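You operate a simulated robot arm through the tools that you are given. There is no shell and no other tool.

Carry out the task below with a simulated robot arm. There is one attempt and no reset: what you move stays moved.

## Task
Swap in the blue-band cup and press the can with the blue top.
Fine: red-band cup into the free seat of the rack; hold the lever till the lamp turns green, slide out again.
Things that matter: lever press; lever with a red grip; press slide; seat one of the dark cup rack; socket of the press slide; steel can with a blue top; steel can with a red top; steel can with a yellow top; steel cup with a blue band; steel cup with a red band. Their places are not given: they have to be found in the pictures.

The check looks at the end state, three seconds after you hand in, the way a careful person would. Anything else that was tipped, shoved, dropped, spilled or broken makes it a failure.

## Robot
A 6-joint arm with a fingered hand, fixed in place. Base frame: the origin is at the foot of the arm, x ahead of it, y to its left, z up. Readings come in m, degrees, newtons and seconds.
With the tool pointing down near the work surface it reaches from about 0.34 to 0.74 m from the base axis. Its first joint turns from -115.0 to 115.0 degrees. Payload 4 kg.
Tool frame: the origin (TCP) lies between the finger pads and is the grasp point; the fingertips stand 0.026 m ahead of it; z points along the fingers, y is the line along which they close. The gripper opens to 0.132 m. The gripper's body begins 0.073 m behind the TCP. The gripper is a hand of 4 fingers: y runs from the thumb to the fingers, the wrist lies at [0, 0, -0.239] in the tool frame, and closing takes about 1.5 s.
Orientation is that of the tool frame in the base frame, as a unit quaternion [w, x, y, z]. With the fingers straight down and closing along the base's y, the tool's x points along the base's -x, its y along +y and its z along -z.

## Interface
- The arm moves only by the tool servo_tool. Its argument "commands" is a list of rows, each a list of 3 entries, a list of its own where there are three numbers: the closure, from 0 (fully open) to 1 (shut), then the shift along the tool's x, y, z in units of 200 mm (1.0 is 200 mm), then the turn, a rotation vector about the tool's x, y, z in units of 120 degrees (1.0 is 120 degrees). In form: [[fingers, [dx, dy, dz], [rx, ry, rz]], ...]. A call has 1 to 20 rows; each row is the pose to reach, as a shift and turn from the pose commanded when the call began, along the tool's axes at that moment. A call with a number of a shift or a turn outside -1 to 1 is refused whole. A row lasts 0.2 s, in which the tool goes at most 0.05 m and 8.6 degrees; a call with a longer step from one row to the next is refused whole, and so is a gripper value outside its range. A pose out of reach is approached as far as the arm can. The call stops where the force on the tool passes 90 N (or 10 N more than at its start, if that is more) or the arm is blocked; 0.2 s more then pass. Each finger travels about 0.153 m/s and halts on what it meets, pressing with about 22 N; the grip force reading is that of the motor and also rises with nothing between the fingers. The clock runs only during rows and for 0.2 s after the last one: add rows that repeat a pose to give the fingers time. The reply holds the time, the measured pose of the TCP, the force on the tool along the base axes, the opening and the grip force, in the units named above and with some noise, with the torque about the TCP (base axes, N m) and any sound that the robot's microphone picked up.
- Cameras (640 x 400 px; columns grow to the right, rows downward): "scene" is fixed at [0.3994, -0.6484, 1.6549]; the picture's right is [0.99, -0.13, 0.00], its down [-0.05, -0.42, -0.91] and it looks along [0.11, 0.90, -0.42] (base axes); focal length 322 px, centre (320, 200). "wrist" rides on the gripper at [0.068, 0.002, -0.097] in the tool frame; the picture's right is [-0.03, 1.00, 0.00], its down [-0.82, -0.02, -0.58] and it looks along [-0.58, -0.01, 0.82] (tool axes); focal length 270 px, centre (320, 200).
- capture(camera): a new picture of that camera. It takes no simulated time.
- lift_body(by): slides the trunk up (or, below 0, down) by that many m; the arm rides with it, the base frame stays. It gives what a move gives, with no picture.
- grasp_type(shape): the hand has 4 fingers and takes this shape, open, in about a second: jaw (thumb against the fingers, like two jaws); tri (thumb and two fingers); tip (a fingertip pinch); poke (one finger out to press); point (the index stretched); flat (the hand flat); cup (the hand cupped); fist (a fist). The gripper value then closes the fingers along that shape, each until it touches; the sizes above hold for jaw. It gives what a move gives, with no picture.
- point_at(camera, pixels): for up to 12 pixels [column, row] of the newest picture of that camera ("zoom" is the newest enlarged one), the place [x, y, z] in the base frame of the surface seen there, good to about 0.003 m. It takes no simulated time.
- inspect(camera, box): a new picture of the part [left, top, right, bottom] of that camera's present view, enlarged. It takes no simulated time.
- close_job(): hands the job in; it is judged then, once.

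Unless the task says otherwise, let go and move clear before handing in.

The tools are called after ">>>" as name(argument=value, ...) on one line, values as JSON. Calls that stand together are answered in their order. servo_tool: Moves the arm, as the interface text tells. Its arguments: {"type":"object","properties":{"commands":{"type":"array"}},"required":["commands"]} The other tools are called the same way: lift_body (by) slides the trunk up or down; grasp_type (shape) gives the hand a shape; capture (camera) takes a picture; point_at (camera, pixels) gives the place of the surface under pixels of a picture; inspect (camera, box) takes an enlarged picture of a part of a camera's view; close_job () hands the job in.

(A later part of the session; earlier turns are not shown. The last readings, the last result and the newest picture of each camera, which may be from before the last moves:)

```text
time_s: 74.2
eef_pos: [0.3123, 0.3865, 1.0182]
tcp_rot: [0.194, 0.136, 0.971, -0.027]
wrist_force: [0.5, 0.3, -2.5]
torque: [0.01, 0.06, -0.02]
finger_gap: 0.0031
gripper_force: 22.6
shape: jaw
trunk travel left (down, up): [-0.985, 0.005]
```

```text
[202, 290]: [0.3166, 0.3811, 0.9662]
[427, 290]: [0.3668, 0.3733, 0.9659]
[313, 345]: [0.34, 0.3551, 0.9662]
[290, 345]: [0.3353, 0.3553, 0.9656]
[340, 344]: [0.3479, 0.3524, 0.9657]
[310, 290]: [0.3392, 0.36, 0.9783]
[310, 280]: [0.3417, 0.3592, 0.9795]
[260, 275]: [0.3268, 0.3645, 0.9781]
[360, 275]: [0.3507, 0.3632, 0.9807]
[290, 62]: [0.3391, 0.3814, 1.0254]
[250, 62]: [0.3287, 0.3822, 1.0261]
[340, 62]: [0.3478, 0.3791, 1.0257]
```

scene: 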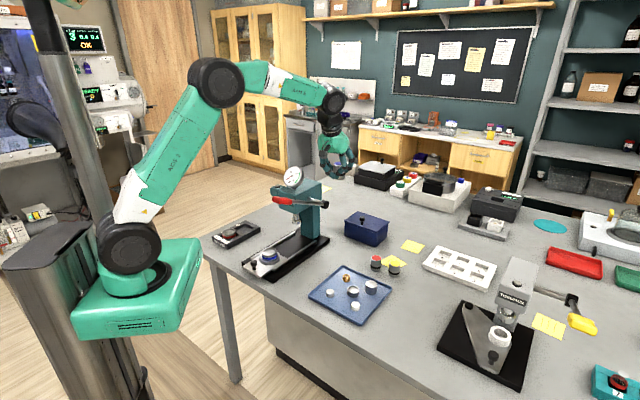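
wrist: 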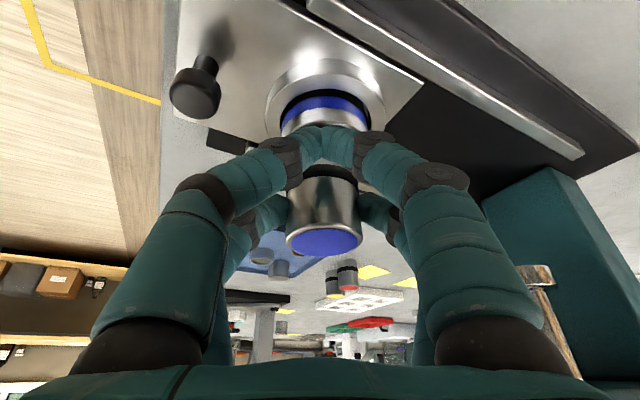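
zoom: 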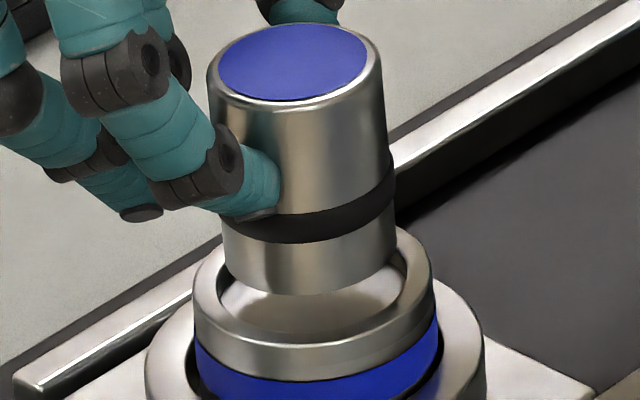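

Re-reading the geometry, the lower edge I saw earlier was the rim hiding a can that was already in the recess. It was on the floor and I pressed slightly too hard. The can and cup are concentric within about 1 mm, so I'll lower again to first contact only.

>>> servo_tool(commands=[[1.0, [0.008, 0, 0.019], [0, 0, 0]], [1.0, [0.015, 0, 0.036], [0, 0, 0]], [1.0, [0.019, 0, 0.046], [0, 0, 0]], [1.0, [0.019, 0, 0.046], [0, 0, 0]], [1.0, [0.019, 0, 0.046], [0, 0, 0]]])

>>> inspect(camera="scene", box=[258, 243, 282, 258])

>>> inspect(camera="scene", box=[258, 231, 282, 246])

```text
time_s: 75.4
eef_pos: [0.3126, 0.3867, 1.0071]
tcp_rot: [0.194, 0.138, 0.971, -0.028]
wrist_force: [0.0, 0.0, -2.2]
torque: [0.01, 0.0, -0.02]
finger_gap: 0.003
gripper_force: 22.4
shape: jaw
trunk travel left (down, up): [-0.985, 0.005]
```

```text
16.00 times, centred on (270, 250) of scene
```

zoom: 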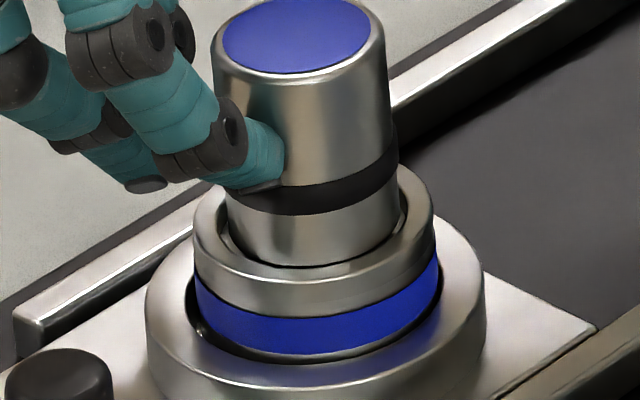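

```text
16.00 times, centred on (270, 238) of scene
```

zoom: 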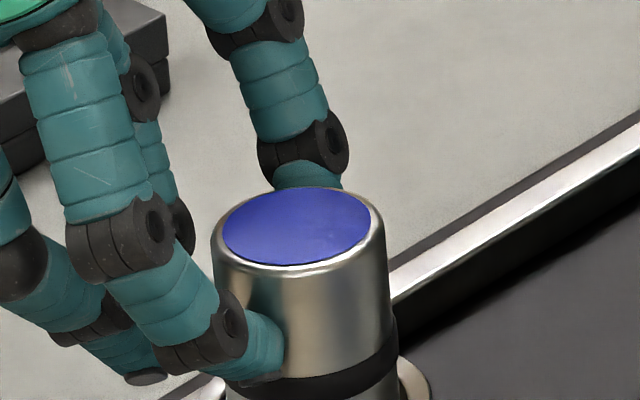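

The can is inside the recess, centred and upright, still hanging (−2.2 N). I'll lower a millimetre or so to light contact.

>>> servo_tool(commands=[[1.0, [0.0015, 0, 0.0035], [0, 0, 0]], [1.0, [0.0025, 0, 0.006], [0, 0, 0]], [1.0, [0.0025, 0, 0.006], [0, 0, 0]]])

```text
time_s: 76.2
eef_pos: [0.3105, 0.3871, 1.0067]
tcp_rot: [0.195, 0.137, 0.971, -0.026]
wrist_force: [-0.3, 0.8, 1.9]
torque: [-0.05, -0.02, 0.03]
finger_gap: 0.0028
gripper_force: 21.9
shape: jaw
trunk travel left (down, up): [-0.985, 0.005]
```

Light contact (+1.9 N). Opening slowly to release the can.

>>> servo_tool(commands=[[0.9, [0, 0, 0], [0, 0, 0]], [0.8, [0, 0, 0], [0, 0, 0]], [0.74, [0, 0, 0], [0, 0, 0]], [0.7, [0, 0, 0], [0, 0, 0]], [0.66, [0, 0, 0], [0, 0, 0]], [0.6, [0, 0, 0], [0, 0, 0]], [0.5, [0, 0, 0], [0, 0, 0]], [0.4, [0, 0, 0], [0, 0, 0]], [0.4, [0, 0, 0], [0, 0, 0]], [0.4, [0, 0, 0], [0, 0, 0]]])

>>> capture(camera="wrist")

>>> inspect(camera="scene", box=[245, 225, 293, 270])

```text
time_s: 78.4
eef_pos: [0.3127, 0.3864, 1.0068]
tcp_rot: [0.194, 0.137, 0.971, -0.028]
wrist_force: [0.2, 0.4, -0.1]
torque: [0.0, -0.01, -0.02]
finger_gap: 0.0784
gripper_force: 0.0
shape: jaw
trunk travel left (down, up): [-0.985, 0.005]
```

```text
taken
```

wrist: 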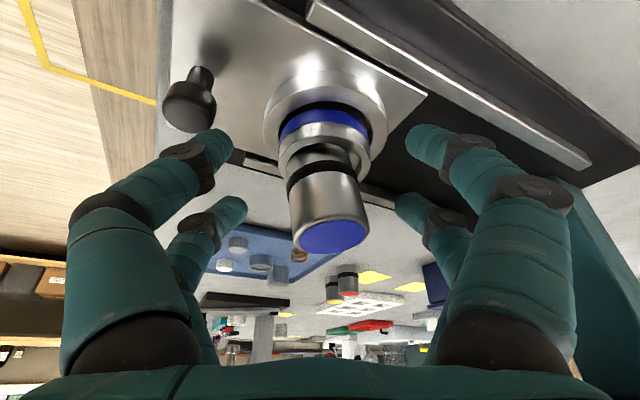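

```text
8.89 times, centred on (269, 248) of scene
```

zoom: 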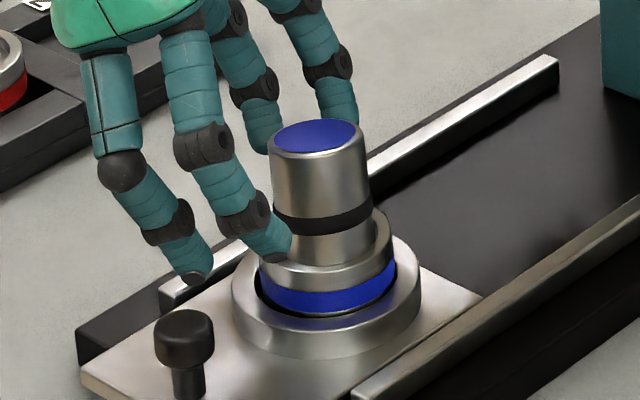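

Released. The can may be leaning a little, so I'll check closely.

>>> inspect(camera="scene", box=[258, 239, 282, 254])

>>> point_at(camera="zoom", pixels=[[310, 35], [250, 35], [365, 35], [310, 10], [310, 60], [270, 50], [350, 20], [320, 200], [430, 260], [215, 265], [310, 330], [400, 310]])

>>> inspect(camera="wrist", box=[230, 60, 430, 260])

```text
16.00 times, centred on (270, 246) of scene
```

zoom: 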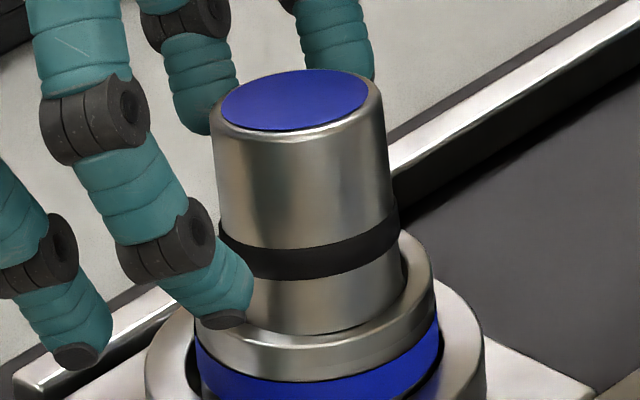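

```text
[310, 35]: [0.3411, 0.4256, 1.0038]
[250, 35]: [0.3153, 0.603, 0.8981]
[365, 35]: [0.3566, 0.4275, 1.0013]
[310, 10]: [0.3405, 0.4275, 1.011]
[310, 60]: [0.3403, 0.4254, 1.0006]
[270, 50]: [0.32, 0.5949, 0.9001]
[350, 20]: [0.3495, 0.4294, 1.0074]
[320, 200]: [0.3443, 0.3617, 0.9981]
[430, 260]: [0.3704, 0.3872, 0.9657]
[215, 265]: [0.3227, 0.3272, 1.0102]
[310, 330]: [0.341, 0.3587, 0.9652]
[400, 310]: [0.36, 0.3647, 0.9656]
```

```text
2.00 times, centred on (330, 160) of wrist
```

zoom: 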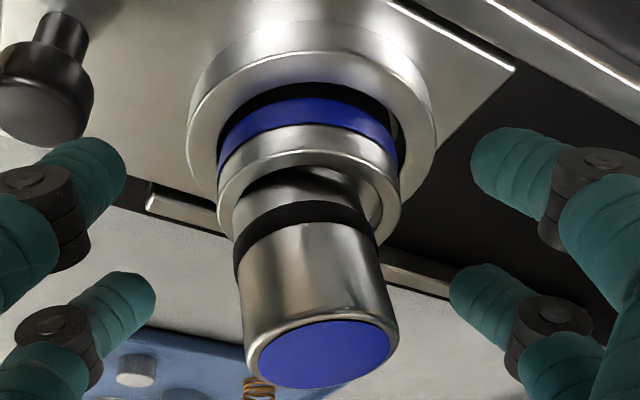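

The can leans about 6° backward. Its front edge is on the rim, so it needs to go about 1.6 mm toward tool +y (the wrist view shows the recess gap on the right). I'll re-grip it, lift a few millimetres, shift and set it down again.

>>> servo_tool(commands=[[0.5, [0, 0, 0], [0, 0, 0]], [0.6, [0, 0, 0], [0, 0, 0]], [0.66, [0, 0, 0], [0, 0, 0]], [0.7, [0, 0, 0], [0, 0, 0]], [0.74, [0, 0, 0], [0, 0, 0]], [0.78, [0, 0, 0], [0, 0, 0]], [0.78, [0, 0, 0], [0, 0, 0]]])

>>> capture(camera="wrist")

>>> inspect(camera="wrist", box=[230, 60, 430, 260])

>>> inspect(camera="scene", box=[258, 239, 282, 254])

```text
time_s: 80.0
eef_pos: [0.3123, 0.3861, 1.0072]
tcp_rot: [0.194, 0.138, 0.971, -0.027]
wrist_force: [1.2, 3.3, 0.6]
torque: [0.04, -0.02, 0.09]
finger_gap: 0.0308
gripper_force: 0.0
shape: jaw
trunk travel left (down, up): [-0.985, 0.005]
```

```text
taken
```

wrist: 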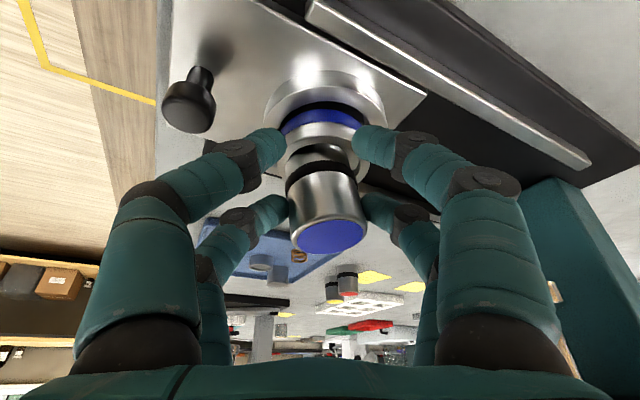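

```text
2.00 times, centred on (330, 160) of wrist
```

zoom: 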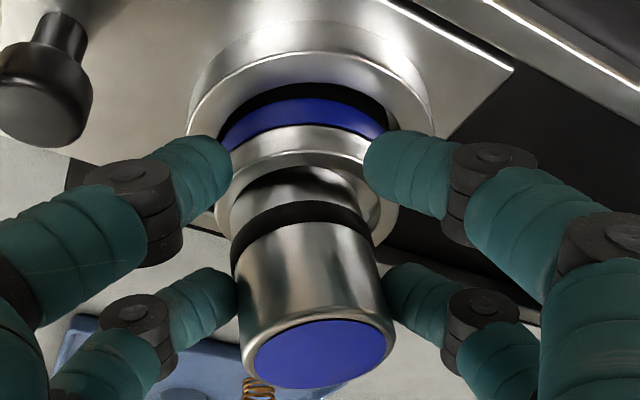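

```text
16.00 times, centred on (270, 246) of scene
```

zoom: 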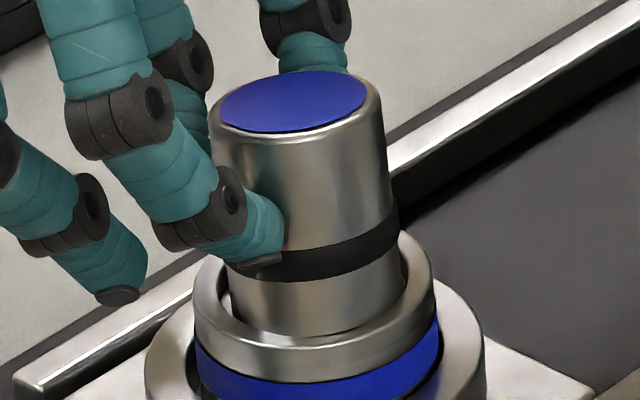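

The outer pair has re-contacted the can. Closing fully, then lifting 10 mm.

>>> servo_tool(commands=[[0.85, [0, 0, 0], [0, 0, 0]], [0.92, [0, 0, 0], [0, 0, 0]], [1.0, [0, 0, 0], [0, 0, 0]], [1.0, [0, 0, 0], [0, 0, 0]], [1.0, [0, 0, 0], [0, 0, 0]], [1.0, [-0.008, 0, -0.019], [0, 0, 0]], [1.0, [-0.016, 0, -0.037], [0, 0, 0]], [1.0, [-0.019, 0, -0.046], [0, 0, 0]], [1.0, [-0.019, 0, -0.046], [0, 0, 0]]])

>>> capture(camera="wrist")

>>> inspect(camera="wrist", box=[230, 60, 430, 260])

>>> inspect(camera="scene", box=[258, 239, 282, 254])

>>> inspect(camera="scene", box=[258, 230, 282, 245])

```text
time_s: 82.0
eef_pos: [0.3126, 0.3857, 1.0166]
tcp_rot: [0.194, 0.138, 0.971, -0.027]
wrist_force: [0.7, -0.6, -1.5]
torque: [0.01, 0.06, 0.01]
finger_gap: 0.0032
gripper_force: 21.6
shape: jaw
trunk travel left (down, up): [-0.985, 0.005]
```

```text
taken
```

wrist: 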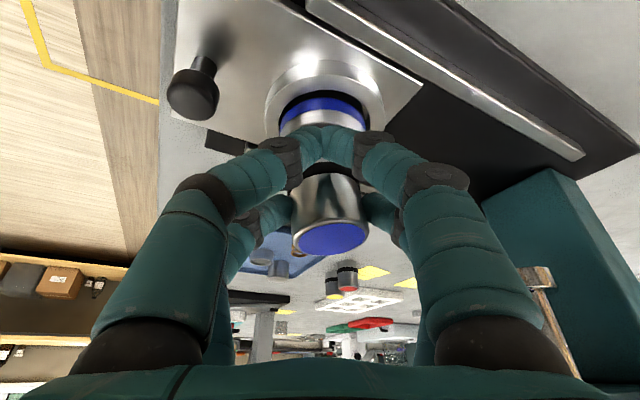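

```text
2.00 times, centred on (330, 160) of wrist
```

zoom: 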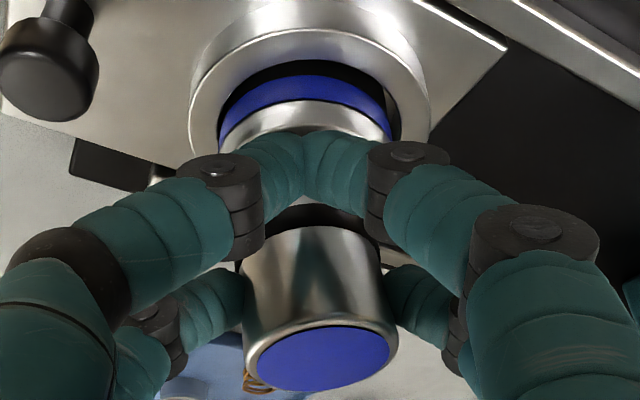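

```text
16.00 times, centred on (270, 246) of scene
```

zoom: 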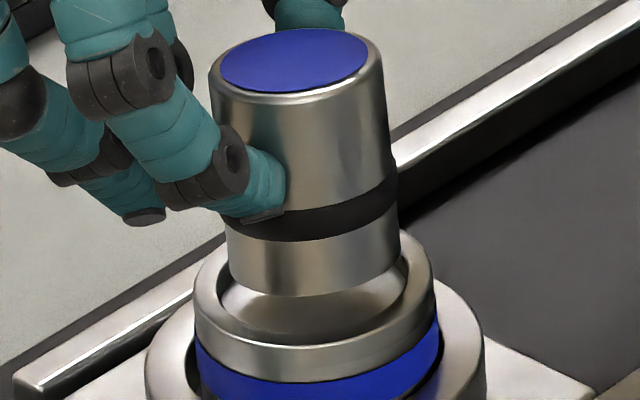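

```text
16.00 times, centred on (270, 238) of scene
```

zoom: 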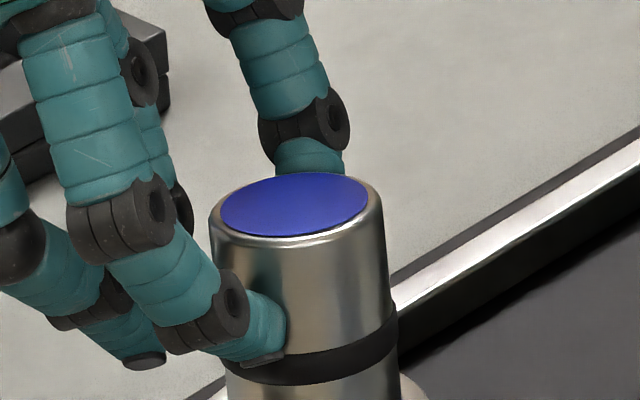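

The re-gripped can is still leaning about 5° back (its top ellipse is flatter, 0.43 instead of 0.52). I'll roll the tool 5° to stand it up, with a small shift to keep it centred, and re-measure.

>>> servo_tool(commands=[[1.0, [0, 0, -0.015], [-0.0385, 0, 0.016]], [1.0, [0, -0.0075, -0.015], [-0.0385, 0, 0.016]], [1.0, [0, -0.0075, -0.015], [-0.0385, 0, 0.016]]])

>>> capture(camera="wrist")

>>> inspect(camera="wrist", box=[230, 60, 430, 260])

>>> inspect(camera="scene", box=[258, 239, 282, 254])

>>> point_at(camera="zoom", pixels=[[202, 290], [427, 290], [313, 345], [290, 345], [340, 344], [310, 280], [310, 270], [260, 265], [360, 265], [295, 50], [250, 50], [340, 50]])

>>> inspect(camera="scene", box=[258, 230, 282, 245])

```text
time_s: 82.8
eef_pos: [0.3107, 0.3851, 1.0186]
tcp_rot: [0.2, 0.146, 0.969, 0.016]
wrist_force: [0.6, 0.0, -2.5]
torque: [-0.01, 0.06, 0.0]
finger_gap: 0.0032
gripper_force: 22.2
shape: jaw
trunk travel left (down, up): [-0.985, 0.005]
```

```text
taken
```

wrist: 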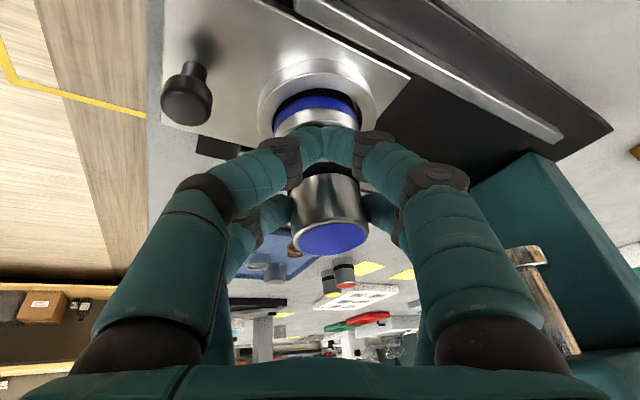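

```text
2.00 times, centred on (330, 160) of wrist
```

zoom: 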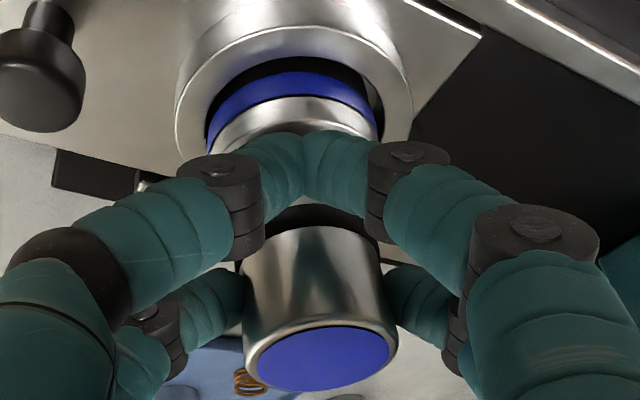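

```text
16.00 times, centred on (270, 246) of scene
```

zoom: 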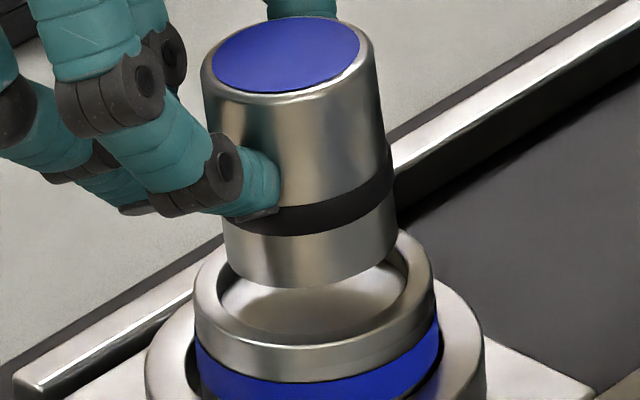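

```text
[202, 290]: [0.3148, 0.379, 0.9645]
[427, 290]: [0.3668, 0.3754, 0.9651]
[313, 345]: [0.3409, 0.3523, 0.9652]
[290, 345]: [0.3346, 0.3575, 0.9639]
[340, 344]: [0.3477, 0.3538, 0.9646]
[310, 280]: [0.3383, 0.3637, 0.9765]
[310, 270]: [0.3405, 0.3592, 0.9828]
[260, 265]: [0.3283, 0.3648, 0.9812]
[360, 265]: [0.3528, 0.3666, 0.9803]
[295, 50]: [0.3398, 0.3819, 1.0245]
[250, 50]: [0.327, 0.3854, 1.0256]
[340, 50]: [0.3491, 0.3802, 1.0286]
```

```text
16.00 times, centred on (270, 238) of scene
```

zoom: 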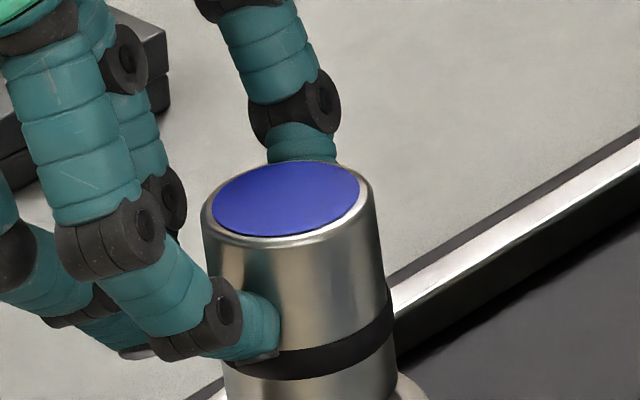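

The depth lean is fixed (ratio 0.517) and the can moved back about 2.4 mm as wanted. Its top now leans about 2.6° left, so I'll correct that too.

>>> servo_tool(commands=[[1.0, [-0.009, 0, 0.0035], [0, 0.0217, 0]], [1.0, [-0.009, 0, 0.0035], [0, 0.0217, 0]], [1.0, [-0.009, 0, 0.0035], [0, 0.0217, 0]]])

>>> inspect(camera="scene", box=[258, 230, 282, 245])

>>> inspect(camera="scene", box=[258, 239, 282, 254])

>>> point_at(camera="zoom", pixels=[[313, 345], [310, 280], [310, 270], [260, 265], [360, 265], [300, 50], [255, 50], [345, 50], [310, 240], [310, 255]])

```text
time_s: 83.6
eef_pos: [0.313, 0.3851, 1.0194]
tcp_rot: [0.178, 0.145, 0.973, 0.019]
wrist_force: [-0.5, 0.5, -1.1]
torque: [0.03, 0.04, 0.0]
finger_gap: 0.0035
gripper_force: 22.1
shape: jaw
trunk travel left (down, up): [-0.985, 0.005]
```

```text
16.00 times, centred on (270, 238) of scene
```

zoom: 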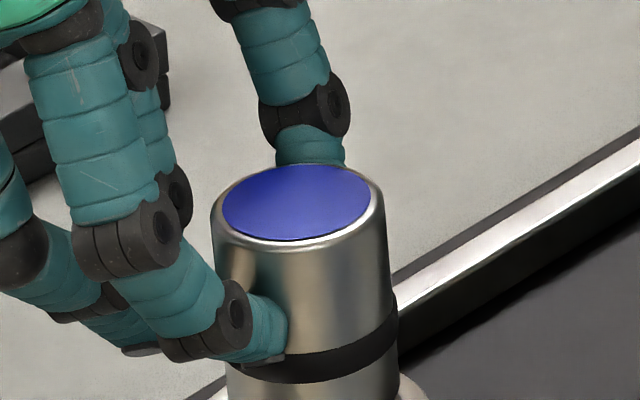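

```text
16.00 times, centred on (270, 246) of scene
```

zoom: 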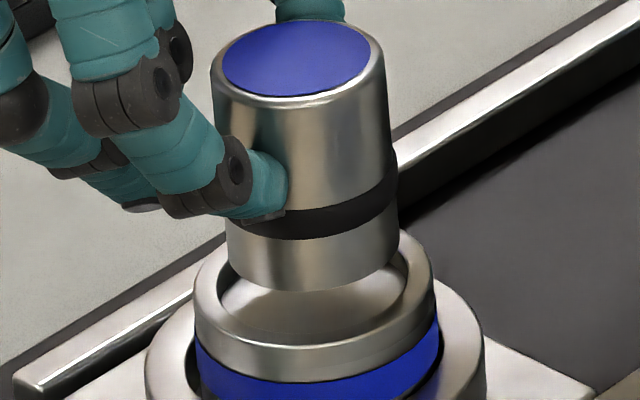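

```text
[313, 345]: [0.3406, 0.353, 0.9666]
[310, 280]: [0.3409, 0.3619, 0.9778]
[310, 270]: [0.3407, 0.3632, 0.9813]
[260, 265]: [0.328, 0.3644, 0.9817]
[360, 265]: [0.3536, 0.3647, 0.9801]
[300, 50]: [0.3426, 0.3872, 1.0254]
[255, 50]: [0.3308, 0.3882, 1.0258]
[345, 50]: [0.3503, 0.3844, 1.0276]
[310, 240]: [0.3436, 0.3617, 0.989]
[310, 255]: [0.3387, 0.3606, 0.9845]
```

The can is upright now (columns 297/313 against 297/311 expected, ratio 0.517) and further back than before. I'll add 0.8 mm more in y and lower into the recess.

>>> servo_tool(commands=[[1.0, [0.0, 0.003, 0.0], [0, 0, 0]], [1.0, [0.006, 0.002, 0.018], [0, 0, 0]], [1.0, [0.012, 0.0005, 0.035], [0, 0, 0]], [1.0, [0.019, -0.001, 0.0525], [0, 0, 0]], [1.0, [0.019, -0.001, 0.0525], [0, 0, 0]]])

>>> inspect(camera="scene", box=[258, 241, 282, 256])

>>> inspect(camera="scene", box=[258, 232, 282, 247])

```text
time_s: 84.8
eef_pos: [0.314, 0.3843, 1.0084]
tcp_rot: [0.178, 0.145, 0.973, 0.019]
wrist_force: [0.3, 0.6, -2.0]
torque: [0.01, 0.04, 0.02]
finger_gap: 0.003
gripper_force: 21.9
shape: jaw
trunk travel left (down, up): [-0.985, 0.005]
```

```text
16.00 times, centred on (270, 248) of scene
```

zoom: 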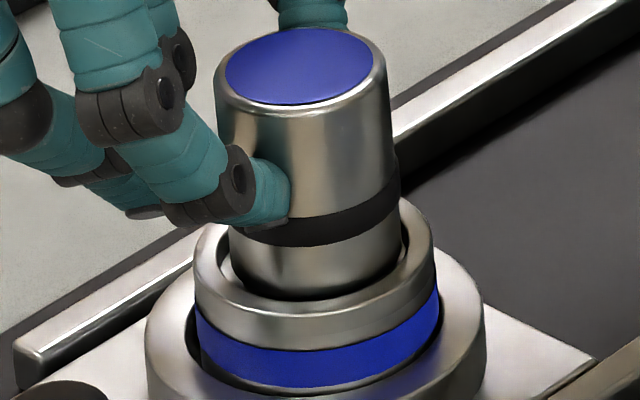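

```text
16.00 times, centred on (270, 240) of scene
```

zoom: 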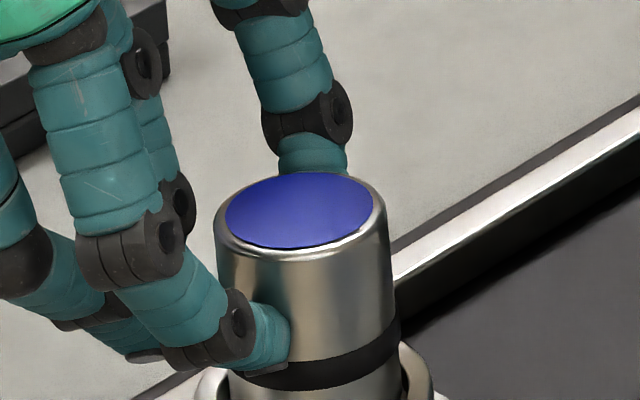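

No contact and an even dark gap around the base. I'll continue down in 1 mm steps to light contact.

>>> servo_tool(commands=[[1.0, [0.0017, 0, 0.0047], [0, 0, 0]], [1.0, [0.0034, -0.0008, 0.0094], [0, 0, 0]], [1.0, [0.0034, -0.0008, 0.0094], [0, 0, 0]]])

>>> inspect(camera="scene", box=[258, 241, 282, 256])

```text
time_s: 85.6
eef_pos: [0.3137, 0.3856, 1.0066]
tcp_rot: [0.177, 0.145, 0.973, 0.019]
wrist_force: [0.1, -0.7, -1.6]
torque: [0.0, 0.07, 0.01]
finger_gap: 0.0032
gripper_force: 21.9
shape: jaw
trunk travel left (down, up): [-0.985, 0.005]
```

```text
16.00 times, centred on (270, 248) of scene
```

zoom: 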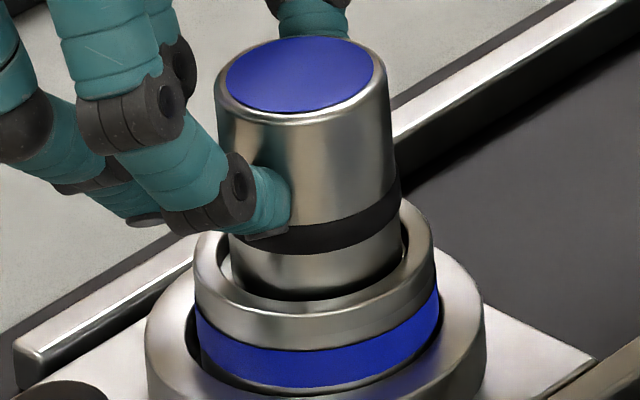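

Still free and sinking into the recess. Continuing.

>>> servo_tool(commands=[[1.0, [0.0017, 0, 0.0047], [0, 0, 0]], [1.0, [0.0026, -0.0008, 0.0071], [0, 0, 0]], [1.0, [0.0026, -0.0008, 0.0071], [0, 0, 0]]])

>>> inspect(camera="scene", box=[258, 241, 282, 256])

```text
time_s: 86.4
eef_pos: [0.3138, 0.3856, 1.0045]
tcp_rot: [0.178, 0.145, 0.973, 0.019]
wrist_force: [-0.4, 1.1, -1.0]
torque: [0.02, 0.02, -0.05]
finger_gap: 0.0031
gripper_force: 22.2
shape: jaw
trunk travel left (down, up): [-0.985, 0.005]
```

```text
16.00 times, centred on (270, 248) of scene
```

zoom: 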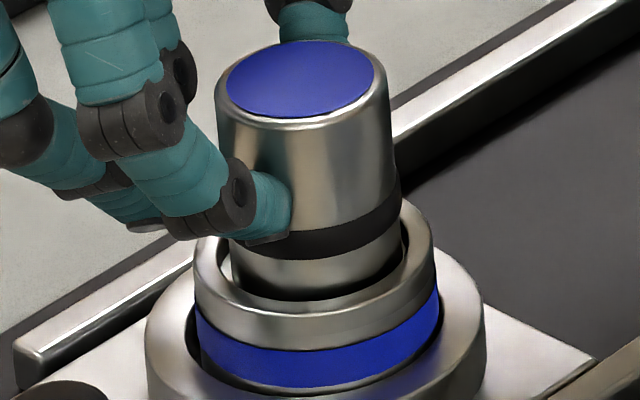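

The base is now hidden inside the recess. One more small step to reach the floor.

>>> servo_tool(commands=[[1.0, [0.0017, -0.0004, 0.0047], [0, 0, 0]], [1.0, [0.0017, -0.0004, 0.0047], [0, 0, 0]]])

>>> servo_tool(commands=[[1.0, [0.0012, -0.0003, 0.0033], [0, 0, 0]], [1.0, [0.0012, -0.0003, 0.0033], [0, 0, 0]]])

```text
time_s: 87.0
eef_pos: [0.3137, 0.3854, 1.0043]
tcp_rot: [0.177, 0.146, 0.973, 0.018]
wrist_force: [0.1, -0.3, 2.3]
torque: [0.06, -0.04, 0.0]
finger_gap: 0.0034
gripper_force: 22.3
shape: jaw
trunk travel left (down, up): [-0.985, 0.005]
```

```text
time_s: 87.6
eef_pos: [0.3132, 0.3845, 1.0031]
tcp_rot: [0.178, 0.145, 0.973, 0.018]
wrist_force: [1.4, -0.9, 5.2]
torque: [0.09, -0.14, 0.04]
finger_gap: 0.0034
gripper_force: 21.7
shape: jaw
trunk travel left (down, up): [-0.985, 0.005]
```

The can is on the recess floor. Opening slowly.

>>> servo_tool(commands=[[1.0, [-0.0012, 0.0003, -0.0033], [0, 0, 0]], [0.9, [-0.0012, 0.0003, -0.0033], [0, 0, 0]], [0.8, [-0.0012, 0.0003, -0.0033], [0, 0, 0]], [0.74, [-0.0012, 0.0003, -0.0033], [0, 0, 0]], [0.7, [-0.0012, 0.0003, -0.0033], [0, 0, 0]], [0.66, [-0.0012, 0.0003, -0.0033], [0, 0, 0]], [0.6, [-0.0012, 0.0003, -0.0033], [0, 0, 0]], [0.5, [-0.0012, 0.0003, -0.0033], [0, 0, 0]], [0.4, [-0.0012, 0.0003, -0.0033], [0, 0, 0]], [0.4, [-0.0012, 0.0003, -0.0033], [0, 0, 0]], [0.4, [-0.0012, 0.0003, -0.0033], [0, 0, 0]]])

>>> capture(camera="wrist")

>>> inspect(camera="wrist", box=[230, 60, 430, 260])

>>> inspect(camera="scene", box=[258, 240, 282, 255])

```text
time_s: 90.0
eef_pos: [0.3125, 0.3854, 1.0041]
tcp_rot: [0.178, 0.144, 0.973, 0.019]
wrist_force: [0.2, 0.0, -0.7]
torque: [-0.01, 0.02, -0.03]
finger_gap: 0.0788
gripper_force: 0.1
shape: jaw
trunk travel left (down, up): [-0.985, 0.005]
```

```text
taken
```

wrist: 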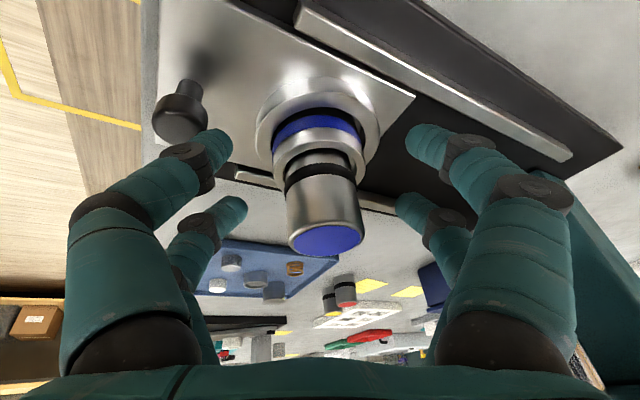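

```text
2.00 times, centred on (330, 160) of wrist
```

zoom: 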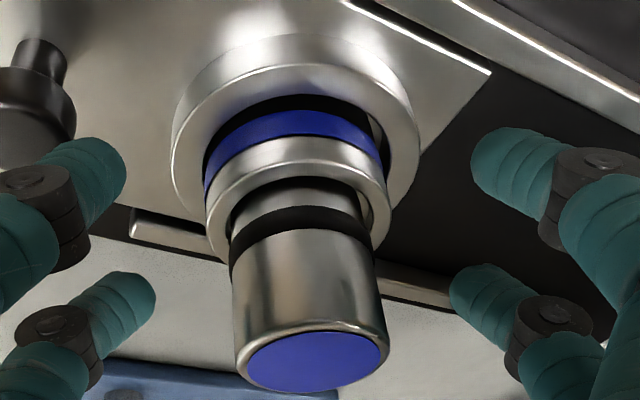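

```text
16.00 times, centred on (270, 248) of scene
```

zoom: 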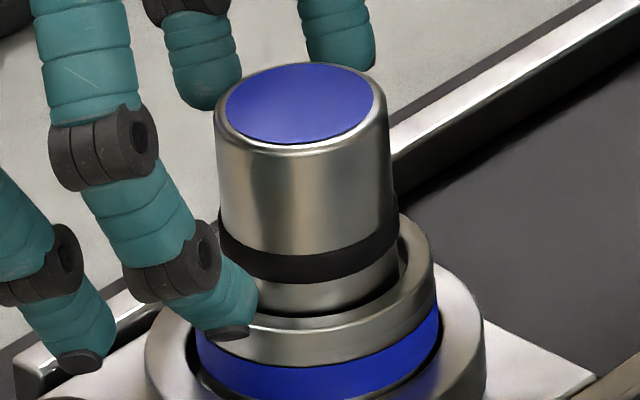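

The can is now fully seated and upright in the blue cup (disc ratio 0.55, base hidden in the recess). Lifting the hand straight up, clear of it.

>>> servo_tool(commands=[[0.35, [-0.034, 0.009, -0.0935], [0, 0, 0]], [0.35, [-0.068, 0.018, -0.187], [0, 0, 0]], [0.35, [-0.136, 0.036, -0.374], [0, 0, 0]], [0.35, [-0.205, 0.053, -0.561], [0, 0, 0]], [0.35, [-0.273, 0.071, -0.748], [0, 0, 0]], [0.35, [-0.307, 0.08, -0.8415], [0, 0, 0]], [0.35, [-0.307, 0.08, -0.8415], [0, 0, 0]]])

>>> inspect(camera="scene", box=[200, 120, 340, 290])

>>> inspect(camera="scene", box=[245, 230, 293, 270])

```text
time_s: 91.6
eef_pos: [0.312, 0.3844, 1.1837]
tcp_rot: [0.178, 0.145, 0.973, 0.019]
wrist_force: [0.4, -0.1, 0.4]
torque: [0.02, 0.0, 0.0]
finger_gap: 0.0853
gripper_force: 0.0
shape: jaw
trunk travel left (down, up): [-0.985, 0.005]
```

```text
2.35 times, centred on (270, 205) of scene
```

zoom: 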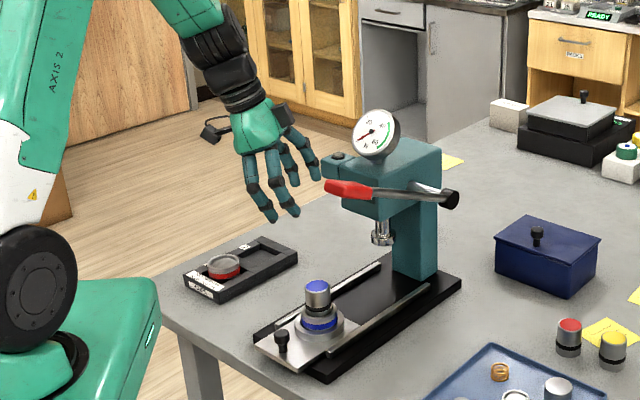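

```text
10.00 times, centred on (269, 250) of scene
```

zoom: 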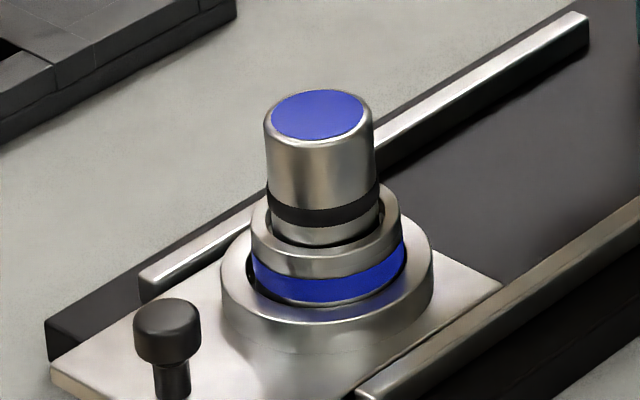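

The can stands properly in the blue cup. Next I'll hold the slide's knob with the fingers and push it under the ram. I'm turning the hand to face along the slide with a 20° forward tilt so the wrist stays clear of the press head.

>>> servo_tool(commands=[[0.45, [0, -0.03, -0.1], [0, 0, 0]], [0.6, [0, -0.08, -0.22], [-0.017, 0.003, -0.061]], [0.6, [-0.001, -0.12, -0.22], [-0.034, 0.006, -0.122]], [0.6, [-0.003, -0.16, -0.22], [-0.051, 0.0085, -0.1825]], [0.6, [-0.004, -0.2, -0.22], [-0.068, 0.0113, -0.2433]], [0.6, [-0.006, -0.24, -0.22], [-0.085, 0.0141, -0.304]], [0.6, [-0.007, -0.28, -0.22], [-0.102, 0.017, -0.365]], [0.6, [-0.009, -0.32, -0.22], [-0.119, 0.0198, -0.4258]], [0.6, [-0.01, -0.322, -0.22], [-0.1363, 0.0226, -0.4866]], [0.6, [-0.01, -0.322, -0.22], [-0.1363, 0.0226, -0.4866]]])

>>> capture(camera="wrist")

>>> inspect(camera="scene", box=[180, 60, 340, 290])

```text
time_s: 93.8
eef_pos: [0.2805, 0.3241, 1.2202]
tcp_rot: [0.161, -0.373, 0.912, 0.066]
wrist_force: [0.0, -1.2, -0.3]
torque: [0.0, -0.03, -0.01]
finger_gap: 0.053
gripper_force: 0.0
shape: jaw
trunk travel left (down, up): [-0.985, 0.005]
```

```text
taken
```

wrist: 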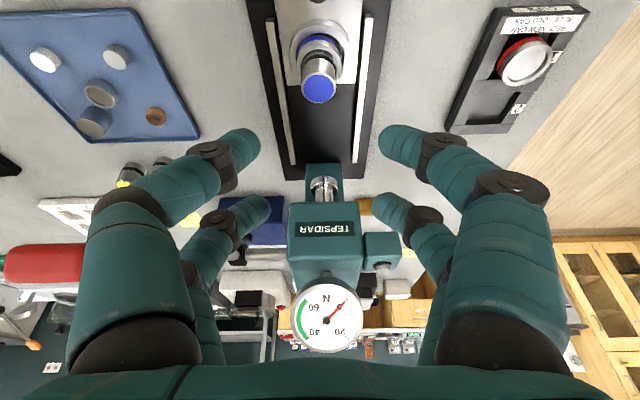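

```text
1.74 times, centred on (260, 175) of scene
```

zoom: 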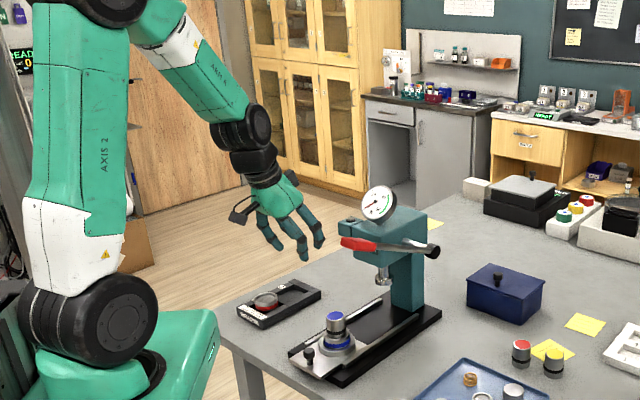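

The view is square to the slide and clear of the lever grip (far left). Descending toward the knob.

>>> servo_tool(commands=[[0.6, [0.066, 0, 0.178], [0, 0, 0]], [0.6, [0.131, 0, 0.357], [0, 0, 0]], [0.6, [0.197, -0.002, 0.535], [0, 0, 0]], [0.6, [0.262, -0.003, 0.714], [0, 0, 0]], [0.6, [0.328, -0.004, 0.892], [0, 0, 0]], [0.6, [0.328, -0.004, 0.892], [0, 0, 0]]])

>>> capture(camera="wrist")

>>> inspect(camera="scene", box=[190, 170, 340, 290])

>>> point_at(camera="wrist", pixels=[[320, 40], [320, 20], [320, 80], [320, 120]])

```text
time_s: 95.2
eef_pos: [0.2811, 0.323, 1.0303]
tcp_rot: [0.162, -0.371, 0.913, 0.062]
wrist_force: [0.1, 0.3, 0.5]
torque: [-0.01, -0.04, 0.0]
finger_gap: 0.0532
gripper_force: 0.0
shape: jaw
out of reach, approached as far as the arm can: row 3
trunk travel left (down, up): [-0.985, 0.005]
```

```text
taken
```

wrist: 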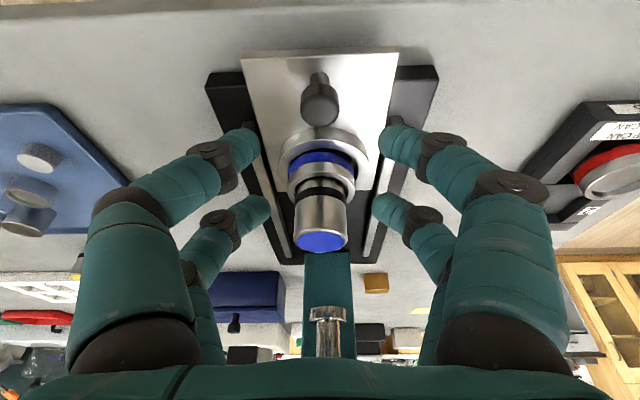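

```text
3.33 times, centred on (265, 230) of scene
```

zoom: 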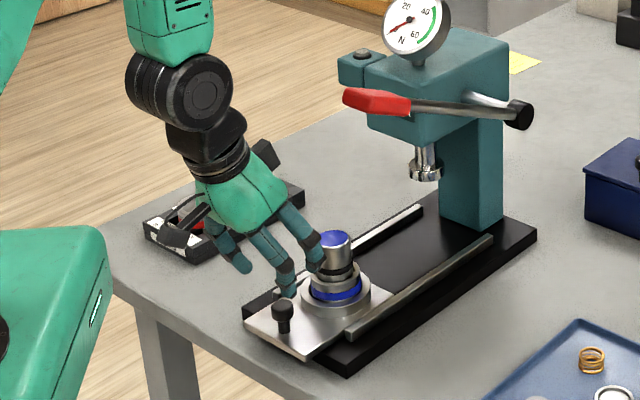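

```text
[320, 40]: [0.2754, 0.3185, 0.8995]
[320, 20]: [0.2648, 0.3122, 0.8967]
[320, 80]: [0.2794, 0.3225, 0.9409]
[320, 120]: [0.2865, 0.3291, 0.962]
```

The knob is at (320,104), right on the tool's centreline. I'll measure it before closing in.

>>> inspect(camera="wrist", box=[280, 60, 360, 140])

>>> point_at(camera="zoom", pixels=[[320, 210], [320, 180], [320, 240], [270, 210], [370, 210], [320, 130], [320, 100], [320, 320]])

```text
5.00 times, centred on (320, 100) of wrist
```

zoom: 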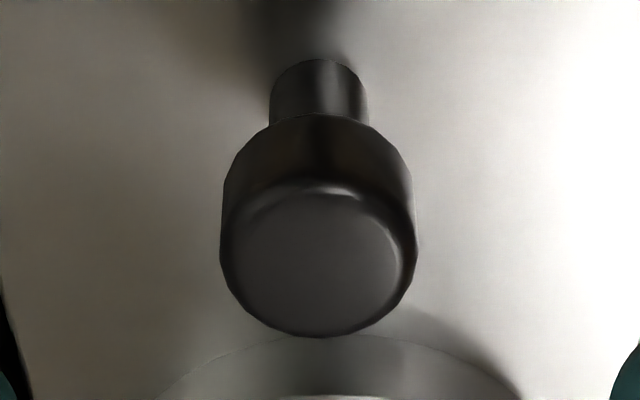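

```text
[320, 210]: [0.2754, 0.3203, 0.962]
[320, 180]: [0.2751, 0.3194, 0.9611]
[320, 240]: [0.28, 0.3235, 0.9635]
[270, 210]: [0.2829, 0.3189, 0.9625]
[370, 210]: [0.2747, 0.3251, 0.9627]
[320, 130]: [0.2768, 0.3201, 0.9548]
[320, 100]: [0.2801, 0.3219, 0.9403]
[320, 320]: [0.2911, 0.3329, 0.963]
```

The knob is 20 mm across at (0.2825, 0.3256), top z 0.963. Lowering around it and closing the fingers.

>>> servo_tool(commands=[[0.6, [0.039, 0.002, 0.1], [0, 0, 0]], [0.6, [0.077, 0.005, 0.2], [0, 0, 0]], [0.6, [0.1, 0.005, 0.26], [0, 0, 0]], [0.6, [0.1155, 0.005, 0.3], [0, 0, 0]], [0.6, [0.1155, 0.005, 0.3], [0, 0, 0]]])

>>> capture(camera="wrist")

>>> inspect(camera="scene", box=[205, 195, 325, 290])

```text
time_s: 96.4
eef_pos: [0.2747, 0.3359, 0.9709]
tcp_rot: [0.165, -0.37, 0.913, 0.053]
wrist_force: [0.2, 0.3, 0.3]
torque: [0.02, 0.05, -0.01]
finger_gap: 0.0531
gripper_force: 0.2
shape: jaw
out of reach, approached as far as the arm can: row 1, 2, 3, 4, 5
trunk travel left (down, up): [-0.985, 0.005]
```

```text
taken
```

wrist: 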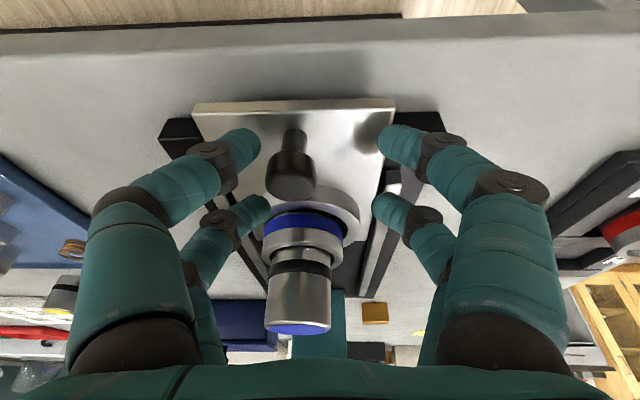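

```text
4.21 times, centred on (265, 242) of scene
```

zoom: 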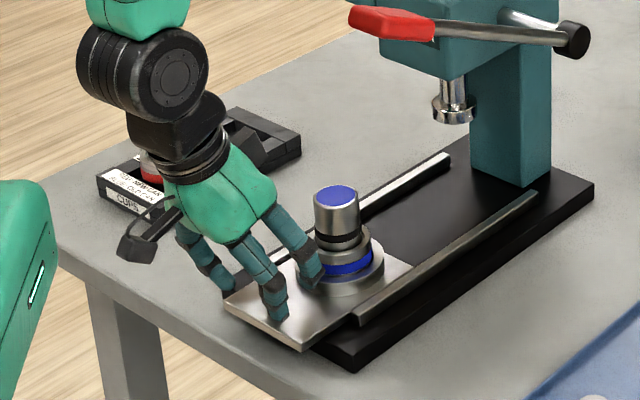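

The arm can't hold that tilt this close to its base, and it drifted 14 mm sideways without touching anything. I'll back up, reduce the tilt to about 4°, and apply the tilt later during the slide.

>>> servo_tool(commands=[[0.6, [-0.039, -0.002, -0.1], [0, 0, 0]], [0.6, [-0.077, -0.005, -0.2], [0, 0, 0]], [0.6, [-0.1155, -0.005, -0.3], [0, 0, 0]], [0.6, [-0.1155, -0.005, -0.3], [0, 0, 0]]])

>>> servo_tool(commands=[[0.6, [0, 0, 0], [0, 0.065, 0]], [0.6, [0, 0, 0], [0, 0.133, 0]], [0.6, [0, 0, 0], [0, 0.133, 0]]])

>>> capture(camera="wrist")

>>> inspect(camera="scene", box=[205, 170, 325, 290])

```text
time_s: 97.4
eef_pos: [0.276, 0.3365, 1.0367]
tcp_rot: [0.16, -0.372, 0.912, 0.065]
wrist_force: [-0.7, -0.3, 0.4]
torque: [-0.02, -0.02, 0.01]
finger_gap: 0.0531
gripper_force: 0.0
shape: jaw
out of reach, approached as far as the arm can: row 1
trunk travel left (down, up): [-0.985, 0.005]
```

```text
time_s: 98.2
eef_pos: [0.289, 0.3315, 1.0381]
tcp_rot: [0.102, -0.373, 0.922, 0.016]
wrist_force: [-0.2, -0.7, 0.2]
torque: [-0.03, 0.02, 0.02]
finger_gap: 0.0531
gripper_force: 0.0
shape: jaw
out of reach, approached as far as the arm can: row 2
trunk travel left (down, up): [-0.985, 0.005]
```

```text
taken
```

wrist: 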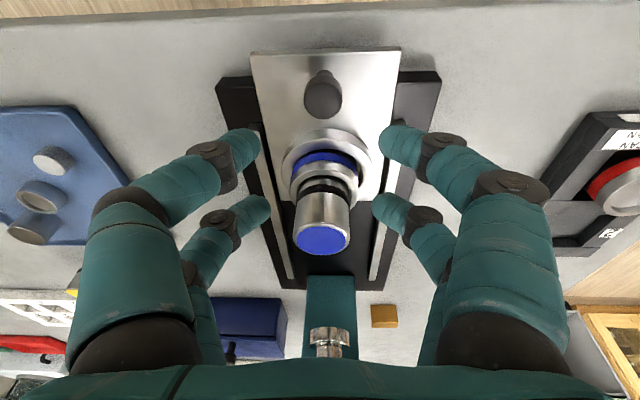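

```text
3.33 times, centred on (265, 230) of scene
```

zoom: 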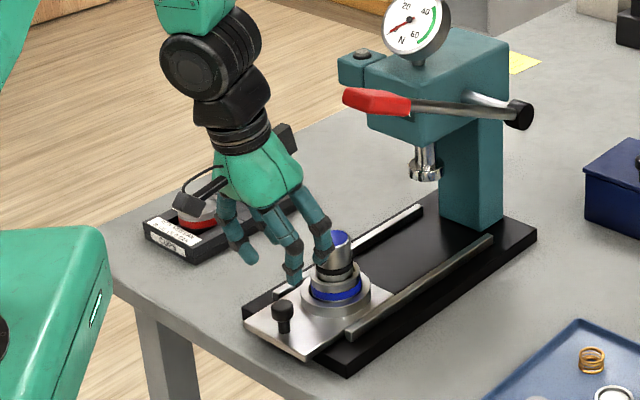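

The arm is still catching up with the commanded pose. I'll hold and read again.

>>> servo_tool(commands=[[0.6, [0, 0, 0], [0, 0, 0]], [0.6, [0, 0, 0], [0, 0, 0]], [0.6, [0, 0, 0], [0, 0, 0]]])

```text
time_s: 99.0
eef_pos: [0.2883, 0.3326, 1.0371]
tcp_rot: [0.102, -0.374, 0.922, 0.015]
wrist_force: [-0.4, -0.2, -0.8]
torque: [0.01, -0.01, -0.01]
finger_gap: 0.053
gripper_force: 0.0
shape: jaw
trunk travel left (down, up): [-0.985, 0.005]
```

The commanded pose has reset to the present one. I'll lift 10 cm and return the tool to vertical.

>>> servo_tool(commands=[[0.6, [-0.04, -0.01, -0.2], [0, 0, 0]], [0.6, [-0.08, -0.02, -0.4], [-0.008, 0.032, -0.001]], [0.6, [-0.1, -0.024, -0.49], [-0.016, 0.064, -0.0015]], [0.6, [-0.1, -0.024, -0.49], [-0.0236, 0.0957, -0.002]], [0.6, [-0.1, -0.024, -0.49], [-0.0236, 0.0957, -0.002]], [0.6, [-0.1, -0.024, -0.49], [-0.0236, 0.0957, -0.002]]])

>>> capture(camera="wrist")

```text
time_s: 100.4
eef_pos: [0.2891, 0.3422, 1.1358]
tcp_rot: [-0.069, -0.379, 0.923, -0.002]
wrist_force: [-0.2, 0.2, -0.1]
torque: [-0.04, 0.02, 0.0]
finger_gap: 0.053
gripper_force: 0.1
shape: jaw
out of reach, approached as far as the arm can: row 1
trunk travel left (down, up): [-0.985, 0.005]
```

```text
taken
```

wrist: 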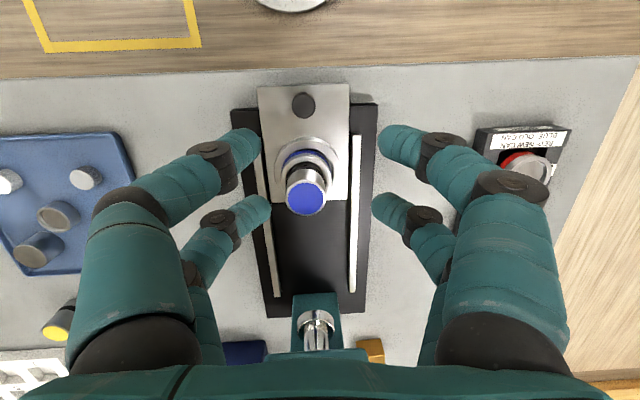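

The tool is now about 8° past vertical, since rotations are counted from the commanded pose. I'll correct that here in free space and confirm the pose.

>>> servo_tool(commands=[[0.6, [0, 0, 0], [0, -0.033, 0]], [0.6, [0, 0, 0], [0, -0.0663, 0]], [0.6, [0, 0, 0], [0, -0.0663, 0]], [0.6, [0, 0, 0], [0, -0.0663, 0]]])

```text
time_s: 101.4
eef_pos: [0.2877, 0.3412, 1.1352]
tcp_rot: [-0.005, -0.379, 0.925, 0.024]
wrist_force: [-0.3, 0.8, -0.2]
torque: [0.01, 0.02, -0.01]
finger_gap: 0.0529
gripper_force: 0.1
shape: jaw
trunk travel left (down, up): [-0.985, 0.005]
```

Nearly vertical now. I'll correct the remaining 3° roll and move over the knob.

>>> servo_tool(commands=[[0.6, [0.03, -0.015, 0.0], [0.0233, 0, 0]], [0.6, [0.073, -0.0375, 0.125], [0.0233, 0, 0]], [0.6, [0.073, -0.0375, 0.25], [0.0233, 0, 0]], [0.6, [0.073, -0.0375, 0.375], [0.0233, 0, 0]], [0.6, [0.073, -0.0375, 0.375], [0.0233, 0, 0]]])

>>> capture(camera="wrist")

>>> inspect(camera="scene", box=[205, 170, 325, 290])

```text
time_s: 102.6
eef_pos: [0.2798, 0.3275, 1.0602]
tcp_rot: [0.003, -0.38, 0.925, 0.002]
wrist_force: [-0.2, -0.8, 0.4]
torque: [-0.01, -0.01, -0.01]
finger_gap: 0.053
gripper_force: 0.1
shape: jaw
trunk travel left (down, up): [-0.985, 0.005]
```

```text
taken
```

wrist: 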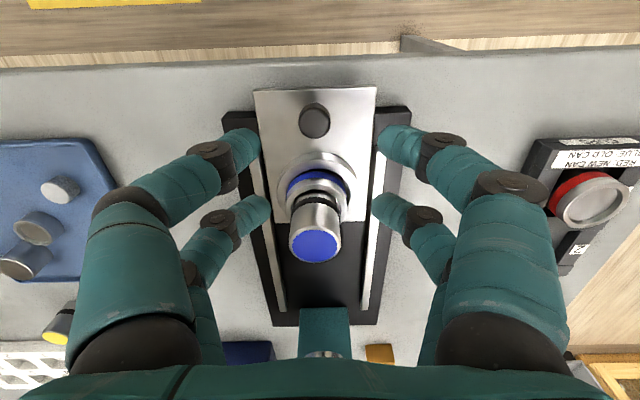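

```text
3.33 times, centred on (265, 230) of scene
```

zoom: 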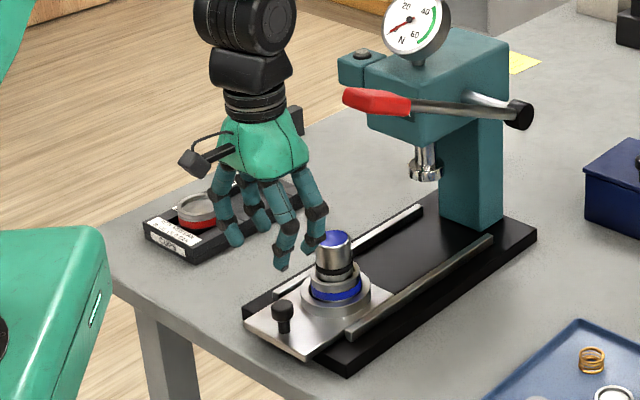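

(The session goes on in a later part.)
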